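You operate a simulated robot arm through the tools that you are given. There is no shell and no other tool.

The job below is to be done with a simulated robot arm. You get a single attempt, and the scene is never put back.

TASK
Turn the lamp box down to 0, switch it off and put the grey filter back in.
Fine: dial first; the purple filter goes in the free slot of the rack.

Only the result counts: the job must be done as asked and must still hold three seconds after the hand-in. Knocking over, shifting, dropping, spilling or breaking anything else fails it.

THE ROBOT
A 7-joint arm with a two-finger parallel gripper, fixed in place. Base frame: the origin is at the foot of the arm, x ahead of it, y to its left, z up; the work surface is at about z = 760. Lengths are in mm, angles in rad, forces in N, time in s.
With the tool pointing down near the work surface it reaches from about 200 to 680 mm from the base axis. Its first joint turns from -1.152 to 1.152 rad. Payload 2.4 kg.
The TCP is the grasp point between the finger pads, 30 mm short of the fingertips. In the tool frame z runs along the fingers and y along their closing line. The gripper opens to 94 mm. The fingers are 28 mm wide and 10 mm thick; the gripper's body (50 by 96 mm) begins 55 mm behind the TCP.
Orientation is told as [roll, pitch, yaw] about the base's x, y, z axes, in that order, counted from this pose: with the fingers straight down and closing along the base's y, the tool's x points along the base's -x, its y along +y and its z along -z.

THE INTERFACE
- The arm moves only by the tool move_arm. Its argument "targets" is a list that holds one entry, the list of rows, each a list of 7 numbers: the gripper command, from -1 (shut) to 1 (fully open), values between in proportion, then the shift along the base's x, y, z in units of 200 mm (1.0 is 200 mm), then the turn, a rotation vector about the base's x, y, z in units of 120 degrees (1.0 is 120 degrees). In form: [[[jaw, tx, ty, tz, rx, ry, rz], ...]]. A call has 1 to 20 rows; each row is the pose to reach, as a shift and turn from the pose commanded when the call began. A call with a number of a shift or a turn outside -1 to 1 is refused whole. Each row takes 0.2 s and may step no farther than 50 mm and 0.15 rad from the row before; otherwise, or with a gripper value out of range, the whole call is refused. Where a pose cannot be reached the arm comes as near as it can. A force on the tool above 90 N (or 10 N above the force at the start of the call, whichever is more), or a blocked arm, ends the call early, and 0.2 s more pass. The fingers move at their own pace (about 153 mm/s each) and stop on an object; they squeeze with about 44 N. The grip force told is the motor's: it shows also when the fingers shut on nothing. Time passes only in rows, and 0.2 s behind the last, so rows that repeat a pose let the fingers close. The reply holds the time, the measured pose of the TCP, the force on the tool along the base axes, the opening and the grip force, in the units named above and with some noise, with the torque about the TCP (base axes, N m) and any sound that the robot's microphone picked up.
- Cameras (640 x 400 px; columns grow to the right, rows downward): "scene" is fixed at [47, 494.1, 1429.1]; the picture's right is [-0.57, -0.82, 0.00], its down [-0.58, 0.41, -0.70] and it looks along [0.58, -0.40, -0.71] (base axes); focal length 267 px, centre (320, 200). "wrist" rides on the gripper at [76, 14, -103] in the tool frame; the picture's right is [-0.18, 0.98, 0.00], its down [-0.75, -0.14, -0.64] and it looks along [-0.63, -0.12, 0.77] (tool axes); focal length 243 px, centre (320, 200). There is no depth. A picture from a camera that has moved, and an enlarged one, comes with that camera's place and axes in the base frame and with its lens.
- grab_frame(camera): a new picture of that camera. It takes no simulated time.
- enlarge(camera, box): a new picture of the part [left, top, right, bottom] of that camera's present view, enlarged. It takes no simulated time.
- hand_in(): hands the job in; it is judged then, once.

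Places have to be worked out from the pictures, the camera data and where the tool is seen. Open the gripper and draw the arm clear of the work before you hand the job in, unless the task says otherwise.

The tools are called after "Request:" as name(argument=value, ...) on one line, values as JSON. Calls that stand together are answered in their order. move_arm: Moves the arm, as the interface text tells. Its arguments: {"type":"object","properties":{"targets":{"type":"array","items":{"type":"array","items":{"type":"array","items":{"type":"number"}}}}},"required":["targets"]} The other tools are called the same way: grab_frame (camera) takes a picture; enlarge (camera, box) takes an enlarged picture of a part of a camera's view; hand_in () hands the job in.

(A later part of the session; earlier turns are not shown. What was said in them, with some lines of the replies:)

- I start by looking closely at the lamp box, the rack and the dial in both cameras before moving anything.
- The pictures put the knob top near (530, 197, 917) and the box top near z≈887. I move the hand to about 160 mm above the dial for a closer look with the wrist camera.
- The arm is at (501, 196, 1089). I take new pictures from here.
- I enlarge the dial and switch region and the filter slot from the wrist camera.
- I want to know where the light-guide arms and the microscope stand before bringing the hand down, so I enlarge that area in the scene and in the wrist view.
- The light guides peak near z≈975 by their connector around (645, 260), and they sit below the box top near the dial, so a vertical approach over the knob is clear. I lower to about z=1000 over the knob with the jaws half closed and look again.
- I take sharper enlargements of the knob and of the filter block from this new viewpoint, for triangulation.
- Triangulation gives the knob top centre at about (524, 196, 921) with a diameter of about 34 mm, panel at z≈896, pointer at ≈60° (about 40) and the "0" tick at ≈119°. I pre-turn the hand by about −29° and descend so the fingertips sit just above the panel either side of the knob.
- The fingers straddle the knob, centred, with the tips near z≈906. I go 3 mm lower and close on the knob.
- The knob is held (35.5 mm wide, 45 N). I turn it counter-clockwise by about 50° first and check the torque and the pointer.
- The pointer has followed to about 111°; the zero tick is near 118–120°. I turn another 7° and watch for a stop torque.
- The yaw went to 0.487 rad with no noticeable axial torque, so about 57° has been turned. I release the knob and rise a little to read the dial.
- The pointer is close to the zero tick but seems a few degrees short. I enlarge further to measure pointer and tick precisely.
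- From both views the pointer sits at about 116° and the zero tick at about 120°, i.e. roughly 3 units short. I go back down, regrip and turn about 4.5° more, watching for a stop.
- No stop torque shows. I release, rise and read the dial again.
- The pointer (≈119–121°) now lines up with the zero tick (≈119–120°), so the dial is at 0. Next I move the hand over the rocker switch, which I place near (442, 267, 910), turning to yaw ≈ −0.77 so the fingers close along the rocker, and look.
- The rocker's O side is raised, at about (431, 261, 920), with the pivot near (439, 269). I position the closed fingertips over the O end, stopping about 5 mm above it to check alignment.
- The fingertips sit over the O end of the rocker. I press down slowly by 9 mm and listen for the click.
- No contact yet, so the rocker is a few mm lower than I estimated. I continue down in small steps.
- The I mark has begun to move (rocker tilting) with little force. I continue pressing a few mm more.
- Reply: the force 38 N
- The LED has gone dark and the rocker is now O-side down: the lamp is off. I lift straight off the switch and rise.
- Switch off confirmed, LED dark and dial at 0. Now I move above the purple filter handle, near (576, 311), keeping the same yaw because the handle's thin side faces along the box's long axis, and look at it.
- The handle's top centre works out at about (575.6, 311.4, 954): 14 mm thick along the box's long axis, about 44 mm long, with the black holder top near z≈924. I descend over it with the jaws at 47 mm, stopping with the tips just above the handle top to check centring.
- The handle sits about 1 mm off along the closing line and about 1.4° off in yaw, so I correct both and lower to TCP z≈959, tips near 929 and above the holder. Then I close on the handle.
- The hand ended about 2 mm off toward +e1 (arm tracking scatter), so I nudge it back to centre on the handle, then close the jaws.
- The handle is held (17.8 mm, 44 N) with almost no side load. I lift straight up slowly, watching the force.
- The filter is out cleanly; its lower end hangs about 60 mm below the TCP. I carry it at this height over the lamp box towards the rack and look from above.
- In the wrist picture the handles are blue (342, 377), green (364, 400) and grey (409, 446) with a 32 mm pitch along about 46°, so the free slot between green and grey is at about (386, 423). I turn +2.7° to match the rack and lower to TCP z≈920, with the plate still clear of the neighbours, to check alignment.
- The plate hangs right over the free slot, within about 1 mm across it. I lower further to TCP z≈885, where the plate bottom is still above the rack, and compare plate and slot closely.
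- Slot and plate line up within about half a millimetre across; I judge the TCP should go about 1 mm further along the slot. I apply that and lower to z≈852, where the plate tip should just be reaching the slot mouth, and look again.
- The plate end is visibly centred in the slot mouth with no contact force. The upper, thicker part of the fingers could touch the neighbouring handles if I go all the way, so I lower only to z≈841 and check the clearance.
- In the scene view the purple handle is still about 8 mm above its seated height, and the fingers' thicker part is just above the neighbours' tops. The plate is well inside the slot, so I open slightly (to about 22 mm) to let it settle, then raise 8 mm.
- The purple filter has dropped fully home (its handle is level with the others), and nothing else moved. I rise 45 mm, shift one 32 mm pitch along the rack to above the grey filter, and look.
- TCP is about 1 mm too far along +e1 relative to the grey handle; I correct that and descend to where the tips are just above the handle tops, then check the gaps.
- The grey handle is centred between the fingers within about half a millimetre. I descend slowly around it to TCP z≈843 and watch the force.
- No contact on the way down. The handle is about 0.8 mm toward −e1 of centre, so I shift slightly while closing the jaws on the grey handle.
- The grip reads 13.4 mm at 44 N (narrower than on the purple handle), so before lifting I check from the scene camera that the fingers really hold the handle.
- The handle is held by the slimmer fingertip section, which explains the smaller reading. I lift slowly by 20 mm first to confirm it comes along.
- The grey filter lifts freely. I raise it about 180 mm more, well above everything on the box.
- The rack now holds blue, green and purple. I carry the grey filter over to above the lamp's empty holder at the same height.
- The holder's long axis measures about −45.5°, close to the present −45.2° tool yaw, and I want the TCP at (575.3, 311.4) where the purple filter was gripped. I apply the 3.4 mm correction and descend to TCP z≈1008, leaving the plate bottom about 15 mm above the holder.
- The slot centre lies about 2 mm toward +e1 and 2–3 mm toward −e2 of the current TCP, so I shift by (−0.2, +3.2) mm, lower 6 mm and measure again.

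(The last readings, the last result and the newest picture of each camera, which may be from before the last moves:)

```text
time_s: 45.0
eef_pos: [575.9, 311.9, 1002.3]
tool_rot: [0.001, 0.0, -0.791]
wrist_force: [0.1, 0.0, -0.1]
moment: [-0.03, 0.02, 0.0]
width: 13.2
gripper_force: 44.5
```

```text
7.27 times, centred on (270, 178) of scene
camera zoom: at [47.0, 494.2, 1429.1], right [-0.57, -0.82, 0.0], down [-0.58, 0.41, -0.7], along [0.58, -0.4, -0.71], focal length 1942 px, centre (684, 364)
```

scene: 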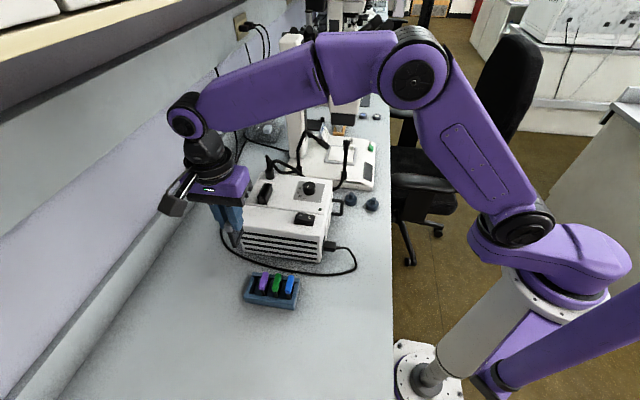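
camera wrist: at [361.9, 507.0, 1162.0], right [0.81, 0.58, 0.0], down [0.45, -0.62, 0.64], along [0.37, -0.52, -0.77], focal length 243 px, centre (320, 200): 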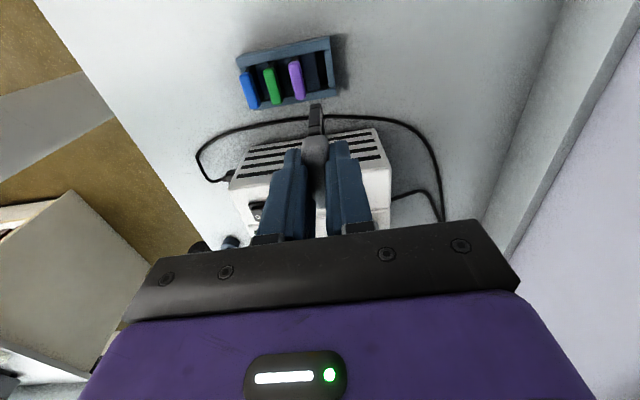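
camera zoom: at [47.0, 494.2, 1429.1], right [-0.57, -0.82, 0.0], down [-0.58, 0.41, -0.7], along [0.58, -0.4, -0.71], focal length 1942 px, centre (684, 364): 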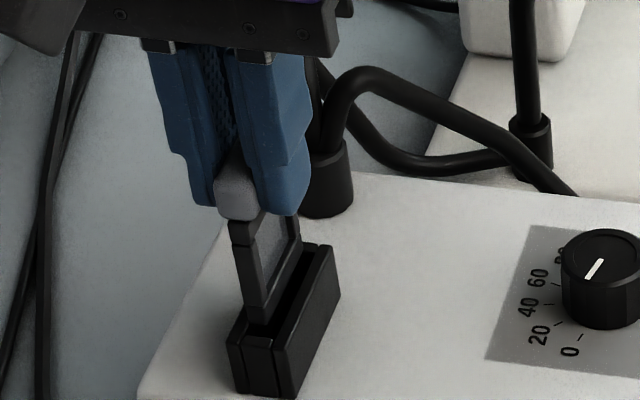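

The plate now has about 1 mm on one side and 2.8 mm on the other, so I shift another 0.8 mm toward +e1 and lower the plate tip just into the slot mouth, watching forces.

Request:
move_arm(targets=[[[-1, 0.003, 0.003, -0.01, 0, 0, 0], [-1, 0.003, 0.003, -0.03, 0, 0, 0], [-1, 0.003, 0.003, -0.05, 0, 0, 0], [-1, 0.003, 0.003, -0.07, 0, 0, 0], [-1, 0.003, 0.003, -0.07, 0, 0, 0]]])

Request:
enlarge(camera="wrist", box=[260, 70, 380, 170])

Request:
enlarge(camera="scene", box=[240, 150, 300, 205])

```text
time_s: 46.2
eef_pos: [576.8, 313.0, 987.5]
tool_rot: [-0.002, 0.0, -0.792]
wrist_force: [-2.7, -2.4, 1.5]
moment: [-0.15, 0.19, 0.08]
width: 13.2
gripper_force: 44.1
```

```text
4.00 times, centred on (320, 120) of wrist
camera zoom: at [533.1, 378.1, 1089.2], right [0.83, 0.56, 0.0], down [0.43, -0.63, 0.64], along [0.36, -0.53, -0.77], focal length 970 px, centre (320, 520)
```

zoom: 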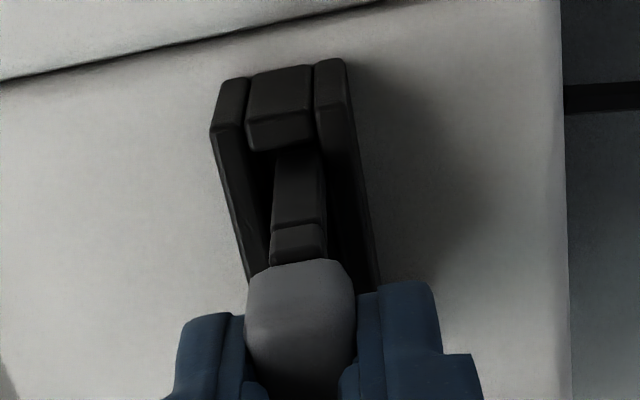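

```text
7.27 times, centred on (270, 178) of scene
camera zoom: at [46.9, 494.1, 1429.1], right [-0.57, -0.82, 0.0], down [-0.58, 0.41, -0.7], along [0.58, -0.4, -0.71], focal length 1942 px, centre (684, 364)
```

zoom: 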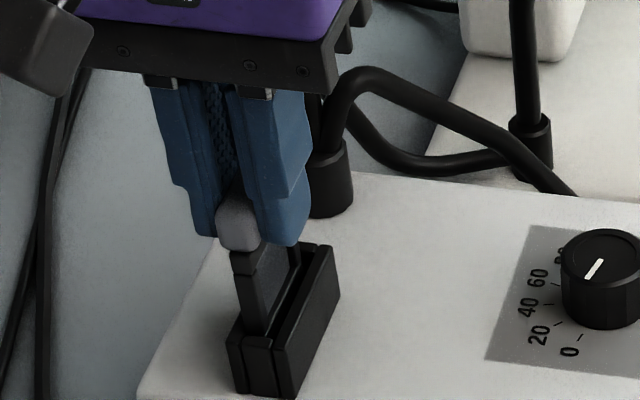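

The plate is in the slot mouth but a small side force (≈3.6 N toward −e1) says it leans on the +e1 wall; the arm overshot by about 1 mm. I move back 1 mm and recheck.

Request:
move_arm(targets=[[[-1, -0.0035, -0.0035, 0, 0, 0, 0], [-1, -0.0035, -0.0035, 0, 0, 0, 0]]])

Request:
enlarge(camera="wrist", box=[280, 80, 360, 150])

Request:
enlarge(camera="scene", box=[245, 170, 290, 205])

```text
time_s: 46.8
eef_pos: [576.2, 313.1, 986.1]
tool_rot: [-0.001, 0.0, -0.789]
wrist_force: [0.1, -1.2, 0.0]
moment: [-0.07, 0.08, 0.04]
width: 13.3
gripper_force: 44.2
```

```text
5.71 times, centred on (320, 115) of wrist
camera zoom: at [532.8, 377.8, 1089.0], right [0.83, 0.56, 0.0], down [0.43, -0.64, 0.64], along [0.36, -0.53, -0.77], focal length 1386 px, centre (320, 686)
```

zoom: 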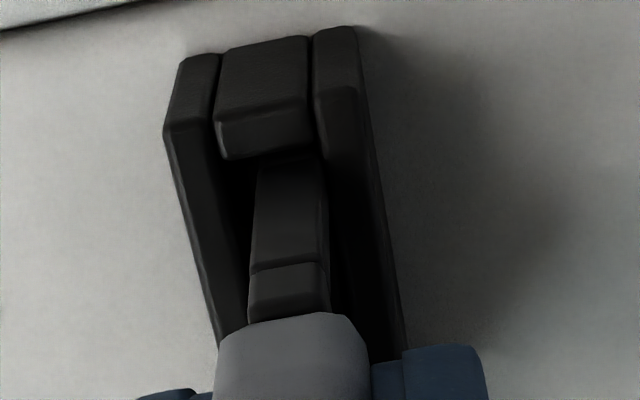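

```text
11.43 times, centred on (268, 188) of scene
camera zoom: at [46.9, 494.1, 1429.1], right [-0.57, -0.82, 0.0], down [-0.58, 0.41, -0.7], along [0.58, -0.4, -0.71], focal length 3052 px, centre (920, 343)
```

zoom: 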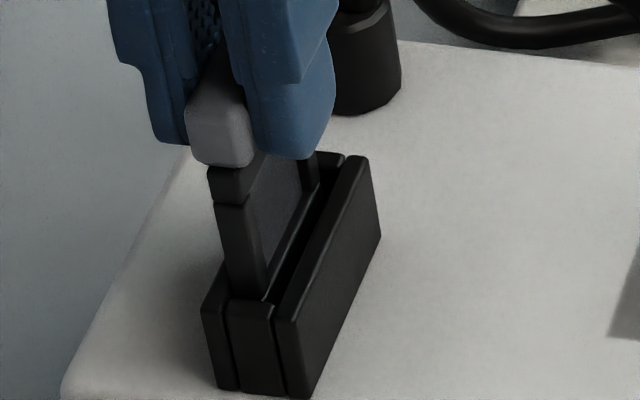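

The pictures show the plate hugging the +e1 wall with about 3 mm gap on the other side. I shift another 1.5 mm toward −e1.

Request:
move_arm(targets=[[[-1, -0.006, -0.006, 0, 0, 0, 0], [-1, -0.006, -0.006, 0, 0, 0, 0]]])

Request:
enlarge(camera="wrist", box=[280, 80, 360, 150])

Request:
enlarge(camera="scene", box=[245, 170, 290, 205])

```text
time_s: 47.4
eef_pos: [575.3, 312.8, 987.6]
tool_rot: [-0.001, 0.0, -0.79]
wrist_force: [-1.0, 0.2, -0.6]
moment: [0.0, 0.02, 0.0]
width: 13.4
gripper_force: 44.2
```

```text
5.71 times, centred on (320, 115) of wrist
camera zoom: at [531.3, 376.8, 1088.8], right [0.83, 0.56, 0.0], down [0.43, -0.64, 0.64], along [0.36, -0.53, -0.77], focal length 1386 px, centre (320, 686)
```

zoom: 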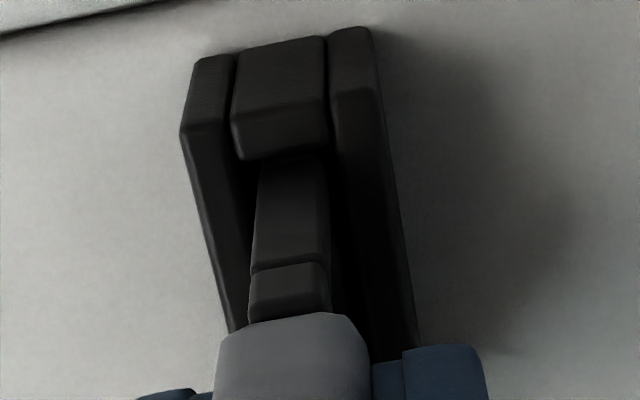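

```text
11.43 times, centred on (268, 188) of scene
camera zoom: at [47.0, 494.2, 1429.1], right [-0.57, -0.82, 0.0], down [-0.58, 0.41, -0.7], along [0.58, -0.4, -0.71], focal length 3052 px, centre (920, 343)
```

zoom: 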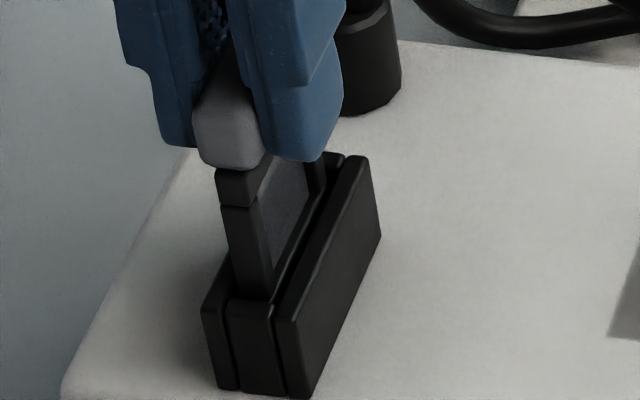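

The plate is now centred in the slot and the moments are near zero. I lower it about 15 mm in small steps, watching the force.

Request:
move_arm(targets=[[[-1, 0, 0, -0.015, 0, 0, 0], [-1, 0, 0, -0.03, 0, 0, 0], [-1, 0, 0, -0.045, 0, 0, 0], [-1, 0, 0, -0.06, 0, 0, 0], [-1, 0, 0, -0.075, 0, 0, 0], [-1, 0, 0, -0.075, 0, 0, 0]]])

Request:
enlarge(camera="wrist", box=[260, 80, 380, 180])

Request:
enlarge(camera="scene", box=[245, 165, 290, 205])

```text
time_s: 48.8
eef_pos: [574.1, 312.3, 971.5]
tool_rot: [-0.001, 0.0, -0.789]
wrist_force: [0.0, -0.2, 0.0]
moment: [-0.03, -0.01, 0.02]
width: 13.0
gripper_force: 43.5
```

```text
4.00 times, centred on (320, 130) of wrist
camera zoom: at [530.4, 376.4, 1074.6], right [0.83, 0.56, 0.0], down [0.43, -0.64, 0.64], along [0.36, -0.53, -0.77], focal length 970 px, centre (320, 480)
```

zoom: 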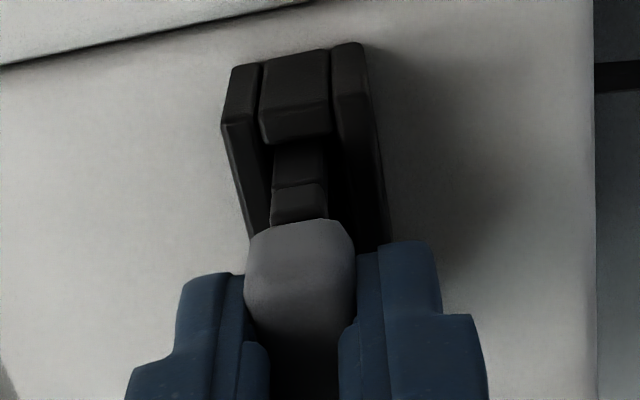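

```text
10.00 times, centred on (268, 185) of scene
camera zoom: at [47.0, 494.2, 1429.1], right [-0.57, -0.82, 0.0], down [-0.58, 0.41, -0.7], along [0.58, -0.4, -0.71], focal length 2671 px, centre (845, 350)
```

zoom: 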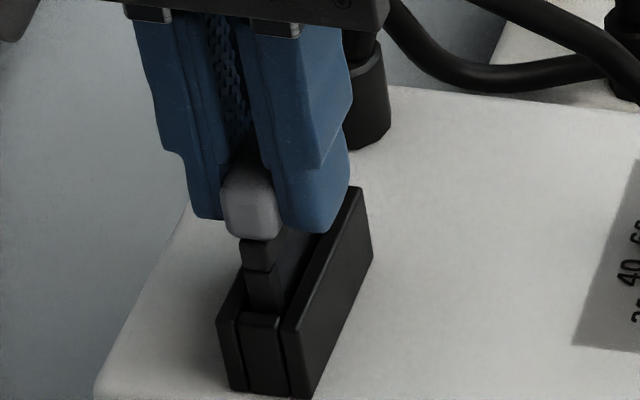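

Forces are still zero and the grey handle is about 3–4 mm above where the purple one sat. I lower the last few millimetres gently until it seats.

Request:
move_arm(targets=[[[-1, 0, 0, -0.006, 0, 0, 0], [-1, 0, 0, -0.012, 0, 0, 0], [-1, 0, 0, -0.017, 0, 0, 0], [-1, 0, 0, -0.017, 0, 0, 0]]])

Request:
enlarge(camera="scene", box=[245, 165, 290, 205])

```text
time_s: 49.8
eef_pos: [573.9, 311.1, 969.9]
tool_rot: [0.005, 0.0, -0.792]
wrist_force: [-4.9, -2.9, 19.1]
moment: [-0.16, 0.46, 0.01]
width: 13.5
gripper_force: 44.2
```

```text
10.00 times, centred on (268, 185) of scene
camera zoom: at [46.5, 493.9, 1429.2], right [-0.57, -0.82, 0.0], down [-0.58, 0.41, -0.7], along [0.58, -0.4, -0.71], focal length 2671 px, centre (845, 350)
```

zoom: 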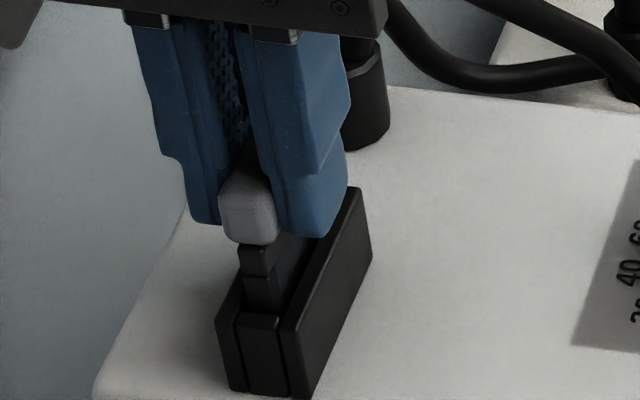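

It has bottomed (19 N up) at the height the purple filter had. I relieve the push by 1.5 mm and open the jaws.

Request:
move_arm(targets=[[[-1, 0, 0, 0.008, 0, 0, 0], [-0.7, 0, 0, 0.008, 0, 0, 0], [-0.4, 0, 0, 0.008, 0, 0, 0], [-0.2, 0, 0, 0.008, 0, 0, 0], [-0.2, 0, 0, 0.008, 0, 0, 0]]])

Request:
enlarge(camera="wrist", box=[240, 70, 400, 200])

Request:
enlarge(camera="scene", box=[245, 165, 290, 205])

```text
time_s: 51.0
eef_pos: [574.0, 312.1, 971.5]
tool_rot: [0.0, 0.0, -0.792]
wrist_force: [-0.5, 0.5, -0.2]
moment: [0.02, 0.02, 0.01]
width: 37.4
gripper_force: 0.2
```

```text
3.08 times, centred on (320, 135) of wrist
camera zoom: at [530.5, 376.4, 1072.5], right [0.83, 0.56, 0.0], down [0.43, -0.64, 0.64], along [0.36, -0.53, -0.77], focal length 746 px, centre (320, 400)
```

zoom: 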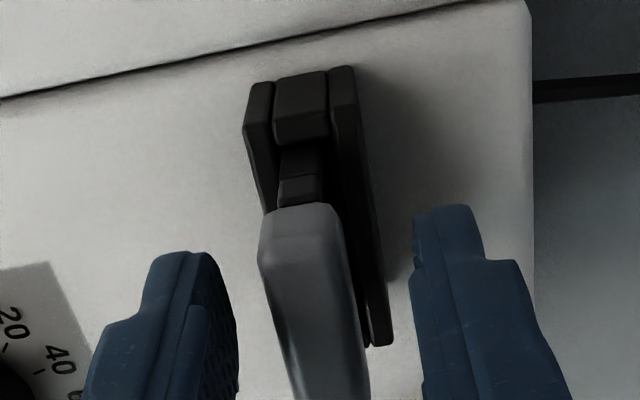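

```text
10.00 times, centred on (268, 185) of scene
camera zoom: at [47.0, 494.1, 1429.1], right [-0.57, -0.82, 0.0], down [-0.58, 0.41, -0.7], along [0.58, -0.4, -0.71], focal length 2671 px, centre (845, 350)
```

zoom: 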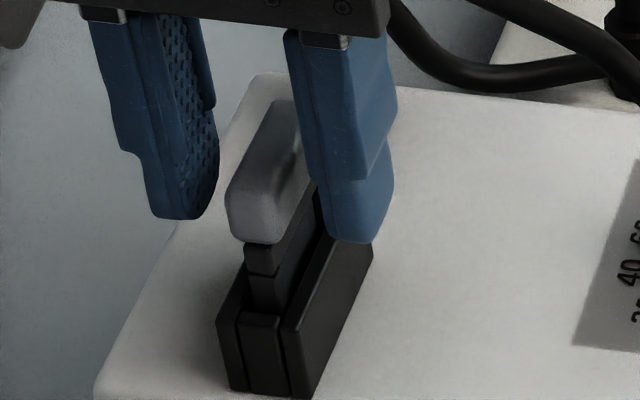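

The grey filter stands upright in the holder at the same height as the purple one did. I rise straight up and withdraw the arm well clear.

Request:
move_arm(targets=[[[-0.2, 0, 0, 0.05, 0, 0, 0], [-0.2, 0, 0, 0.15, 0, 0, 0], [-0.2, 0, 0, 0.3, 0, 0, 0], [0.0, 0, 0, 0.5, 0, 0, 0], [0.3, 0, 0, 0.7, 0, 0, 0], [0.6, -0.05, -0.05, 0.8, 0, 0, 0], [1, -0.2, -0.15, 0.85, 0, 0, 0], [1, -0.35, -0.25, 0.9, 0, 0, 0], [1, -0.5, -0.35, 0.95, 0, 0, 0], [1, -0.65, -0.45, 0.95, 0, 0, 0], [1, -0.8, -0.55, 0.95, 0, 0, 0], [1, -0.8, -0.55, 0.95, 0, 0, 0]]])

Request:
grab_frame(camera="scene")

Request:
enlarge(camera="scene", box=[225, 160, 345, 240])

Request:
enlarge(camera="scene", box=[220, 255, 320, 318])

Request:
grab_frame(camera="wrist")

```text
time_s: 53.6
eef_pos: [417.0, 199.5, 1157.9]
tool_rot: [0.001, -0.001, -0.789]
wrist_force: [0.0, -0.4, -0.2]
moment: [-0.03, -0.01, -0.05]
width: 94.1
gripper_force: 0.0
```

```text
taken
```

scene: 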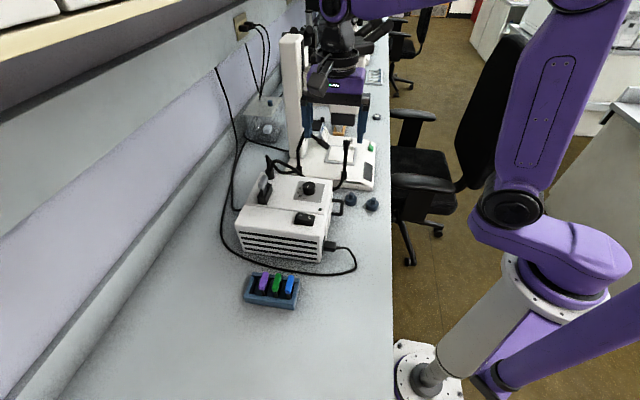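

```text
5.00 times, centred on (285, 200) of scene
camera zoom: at [47.0, 494.1, 1429.1], right [-0.57, -0.82, 0.0], down [-0.58, 0.41, -0.7], along [0.58, -0.4, -0.71], focal length 1335 px, centre (495, 200)
```

zoom: 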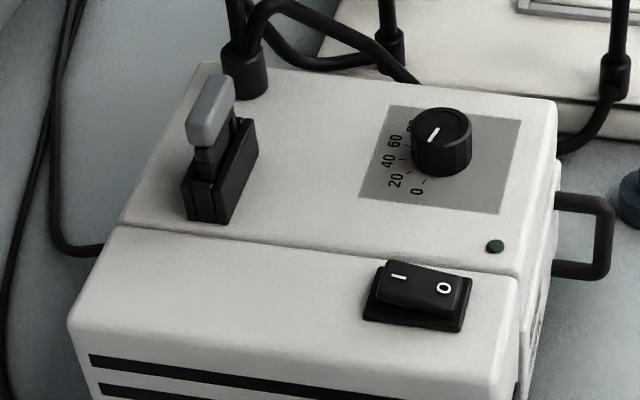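

```text
6.35 times, centred on (270, 286) of scene
camera zoom: at [47.0, 494.1, 1429.1], right [-0.57, -0.82, 0.0], down [-0.58, 0.41, -0.7], along [0.58, -0.4, -0.71], focal length 1696 px, centre (638, -349)
```

zoom: 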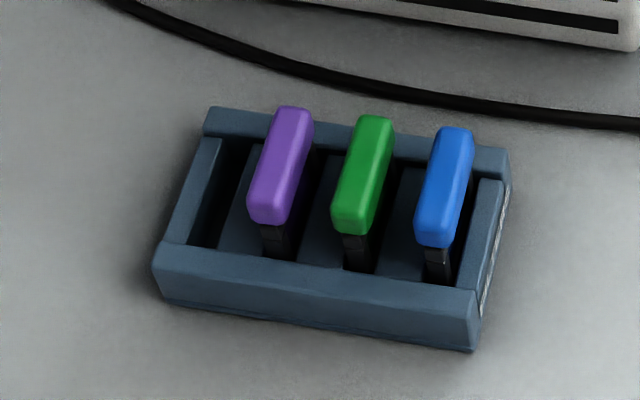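

```text
taken
camera wrist: at [372.8, 264.7, 1261.2], right [0.83, 0.56, 0.0], down [0.43, -0.64, 0.64], along [0.36, -0.53, -0.77], focal length 243 px, centre (320, 200)
```

wrist: 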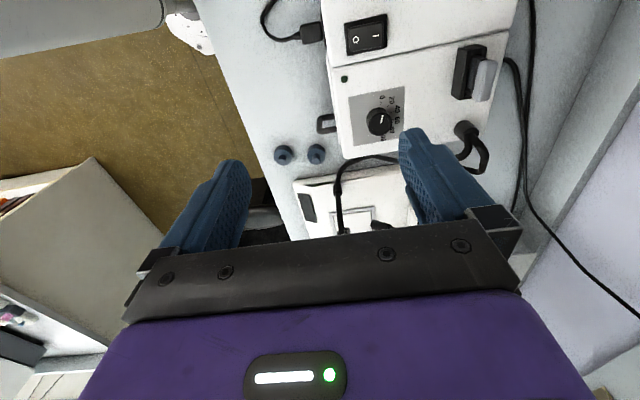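

Everything looks in place. I zoom in on the dial, the grey filter and the stage display for a final check before handing in.

Request:
enlarge(camera="scene", box=[296, 178, 328, 202])

Request:
enlarge(camera="scene", box=[240, 165, 290, 210])

Request:
enlarge(camera="scene", box=[300, 110, 400, 215])

Request:
enlarge(camera="wrist", box=[270, 0, 530, 240])

```text
16.00 times, centred on (312, 190) of scene
camera zoom: at [47.0, 494.1, 1429.1], right [-0.57, -0.82, 0.0], down [-0.58, 0.41, -0.7], along [0.58, -0.4, -0.71], focal length 4273 px, centre (448, 360)
```

zoom: 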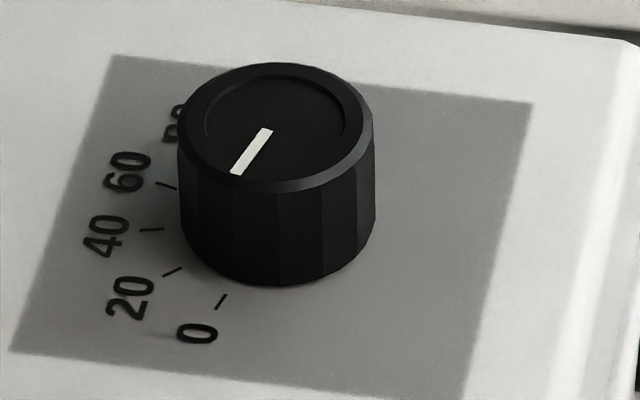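

```text
8.89 times, centred on (265, 188) of scene
camera zoom: at [47.0, 494.1, 1429.1], right [-0.57, -0.82, 0.0], down [-0.58, 0.41, -0.7], along [0.58, -0.4, -0.71], focal length 2374 px, centre (809, 311)
```

zoom: 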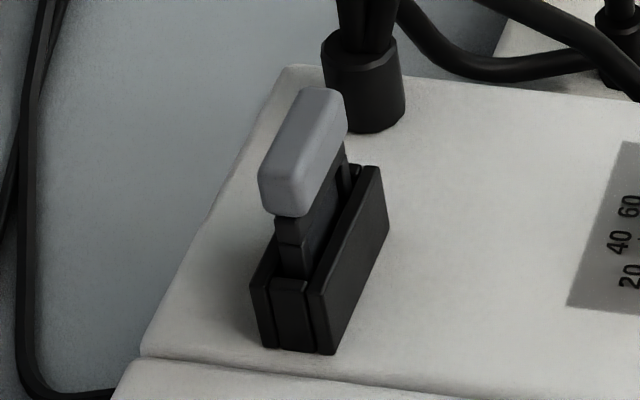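

```text
3.81 times, centred on (350, 162) of scene
camera zoom: at [47.0, 494.1, 1429.1], right [-0.57, -0.82, 0.0], down [-0.58, 0.41, -0.7], along [0.58, -0.4, -0.71], focal length 1017 px, centre (206, 343)
```

zoom: 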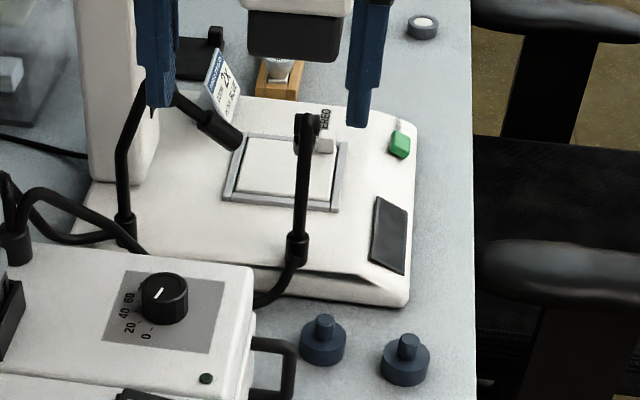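

```text
1.67 times, centred on (400, 120) of wrist
camera zoom: at [372.8, 264.7, 1261.2], right [0.83, 0.56, 0.0], down [0.43, -0.64, 0.64], along [0.36, -0.53, -0.77], focal length 404 px, centre (187, 333)
```

zoom: 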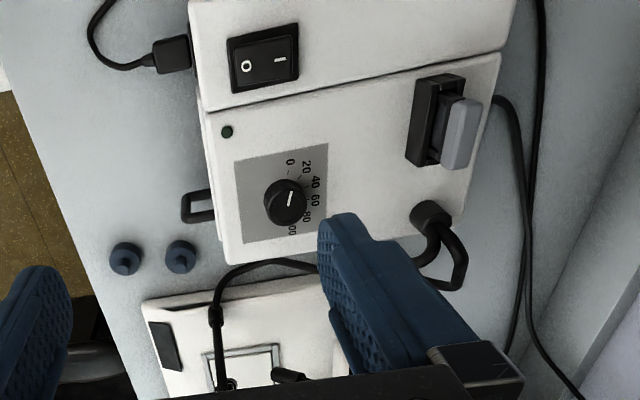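

The filter sits like the purple one did, the lamp and stage light are dark, and the small caps, guides and rack are unmoved. One last close reading of the dial from this fresh viewpoint.

Request:
enlarge(camera="wrist", box=[360, 85, 410, 145])

```text
6.67 times, centred on (385, 115) of wrist
camera zoom: at [372.8, 264.7, 1261.2], right [0.83, 0.56, 0.0], down [0.43, -0.64, 0.64], along [0.36, -0.53, -0.77], focal length 1618 px, centre (-113, 767)
```

zoom: 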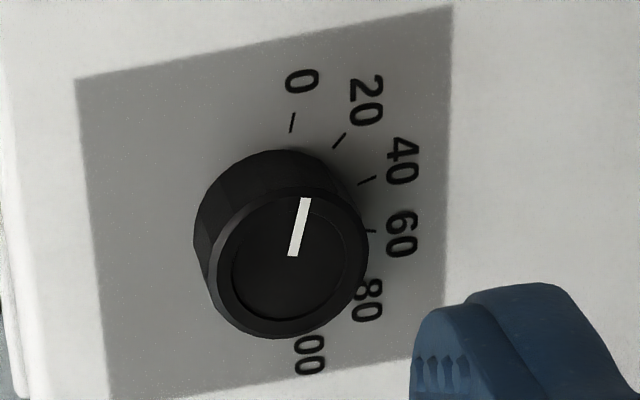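

The pointer reads about 120° against the zero tick at about 119–120°, so the dial is at 0. I draw the open hand back to about its starting place, clear of the work.

Request:
move_arm(targets=[[[1, -0.02, -0.15, 0.05, 0, 0, 0], [1, -0.05, -0.3, 0.1, 0, 0, 0], [1, -0.07, -0.39, 0.15, 0, 0, 0], [1, -0.07, -0.39, 0.15, 0, 0, 0]]])

Request:
grab_frame(camera="scene")

```text
time_s: 54.6
eef_pos: [402.1, 121.7, 1189.0]
tool_rot: [-0.001, 0.001, -0.791]
wrist_force: [0.0, -0.6, -1.1]
moment: [-0.01, -0.02, 0.02]
width: 94.0
gripper_force: 0.0
```

```text
taken
```

scene: 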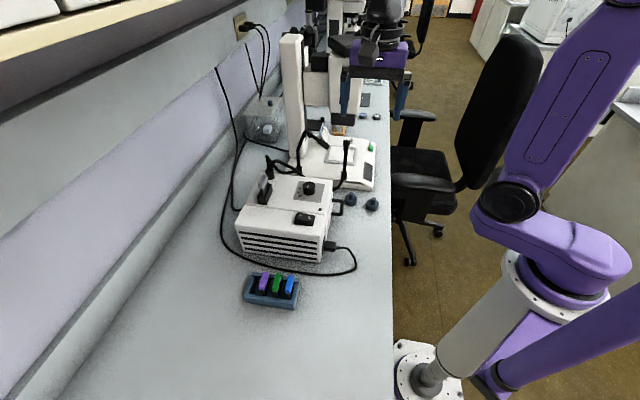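

The final picture shows the dial at 0, the lamp switched off, the grey filter in the lamp, the purple filter in the rack's free slot, and everything else where it was. The arm is clear with the gripper open, so I hand the job in.

Request:
hand_in()

```text
The job is handed in.
```

The job is done and handed in. I don't have the judge's verdict yet, so this is what the last pictures and readings showed:

- **Dial:** I turned it first. The pointer lines up with the 0 mark to within about 1 unit of the scale.
- **Switch:** I pressed the O side of the rocker. The box's green light went out, and the small display reading "EMPTY" on the microscope base also went dark.
- **Purple filter:** it is in the slot that was free, between grey's old slot and green. I released it about 8 mm above its seat and it slid down level with the others.
- **Grey filter:** it is fully down in the lamp box holder, at the same height the purple one had.

I saw nothing else knocked over or shifted. The gripper is open and the arm is back near its starting place.
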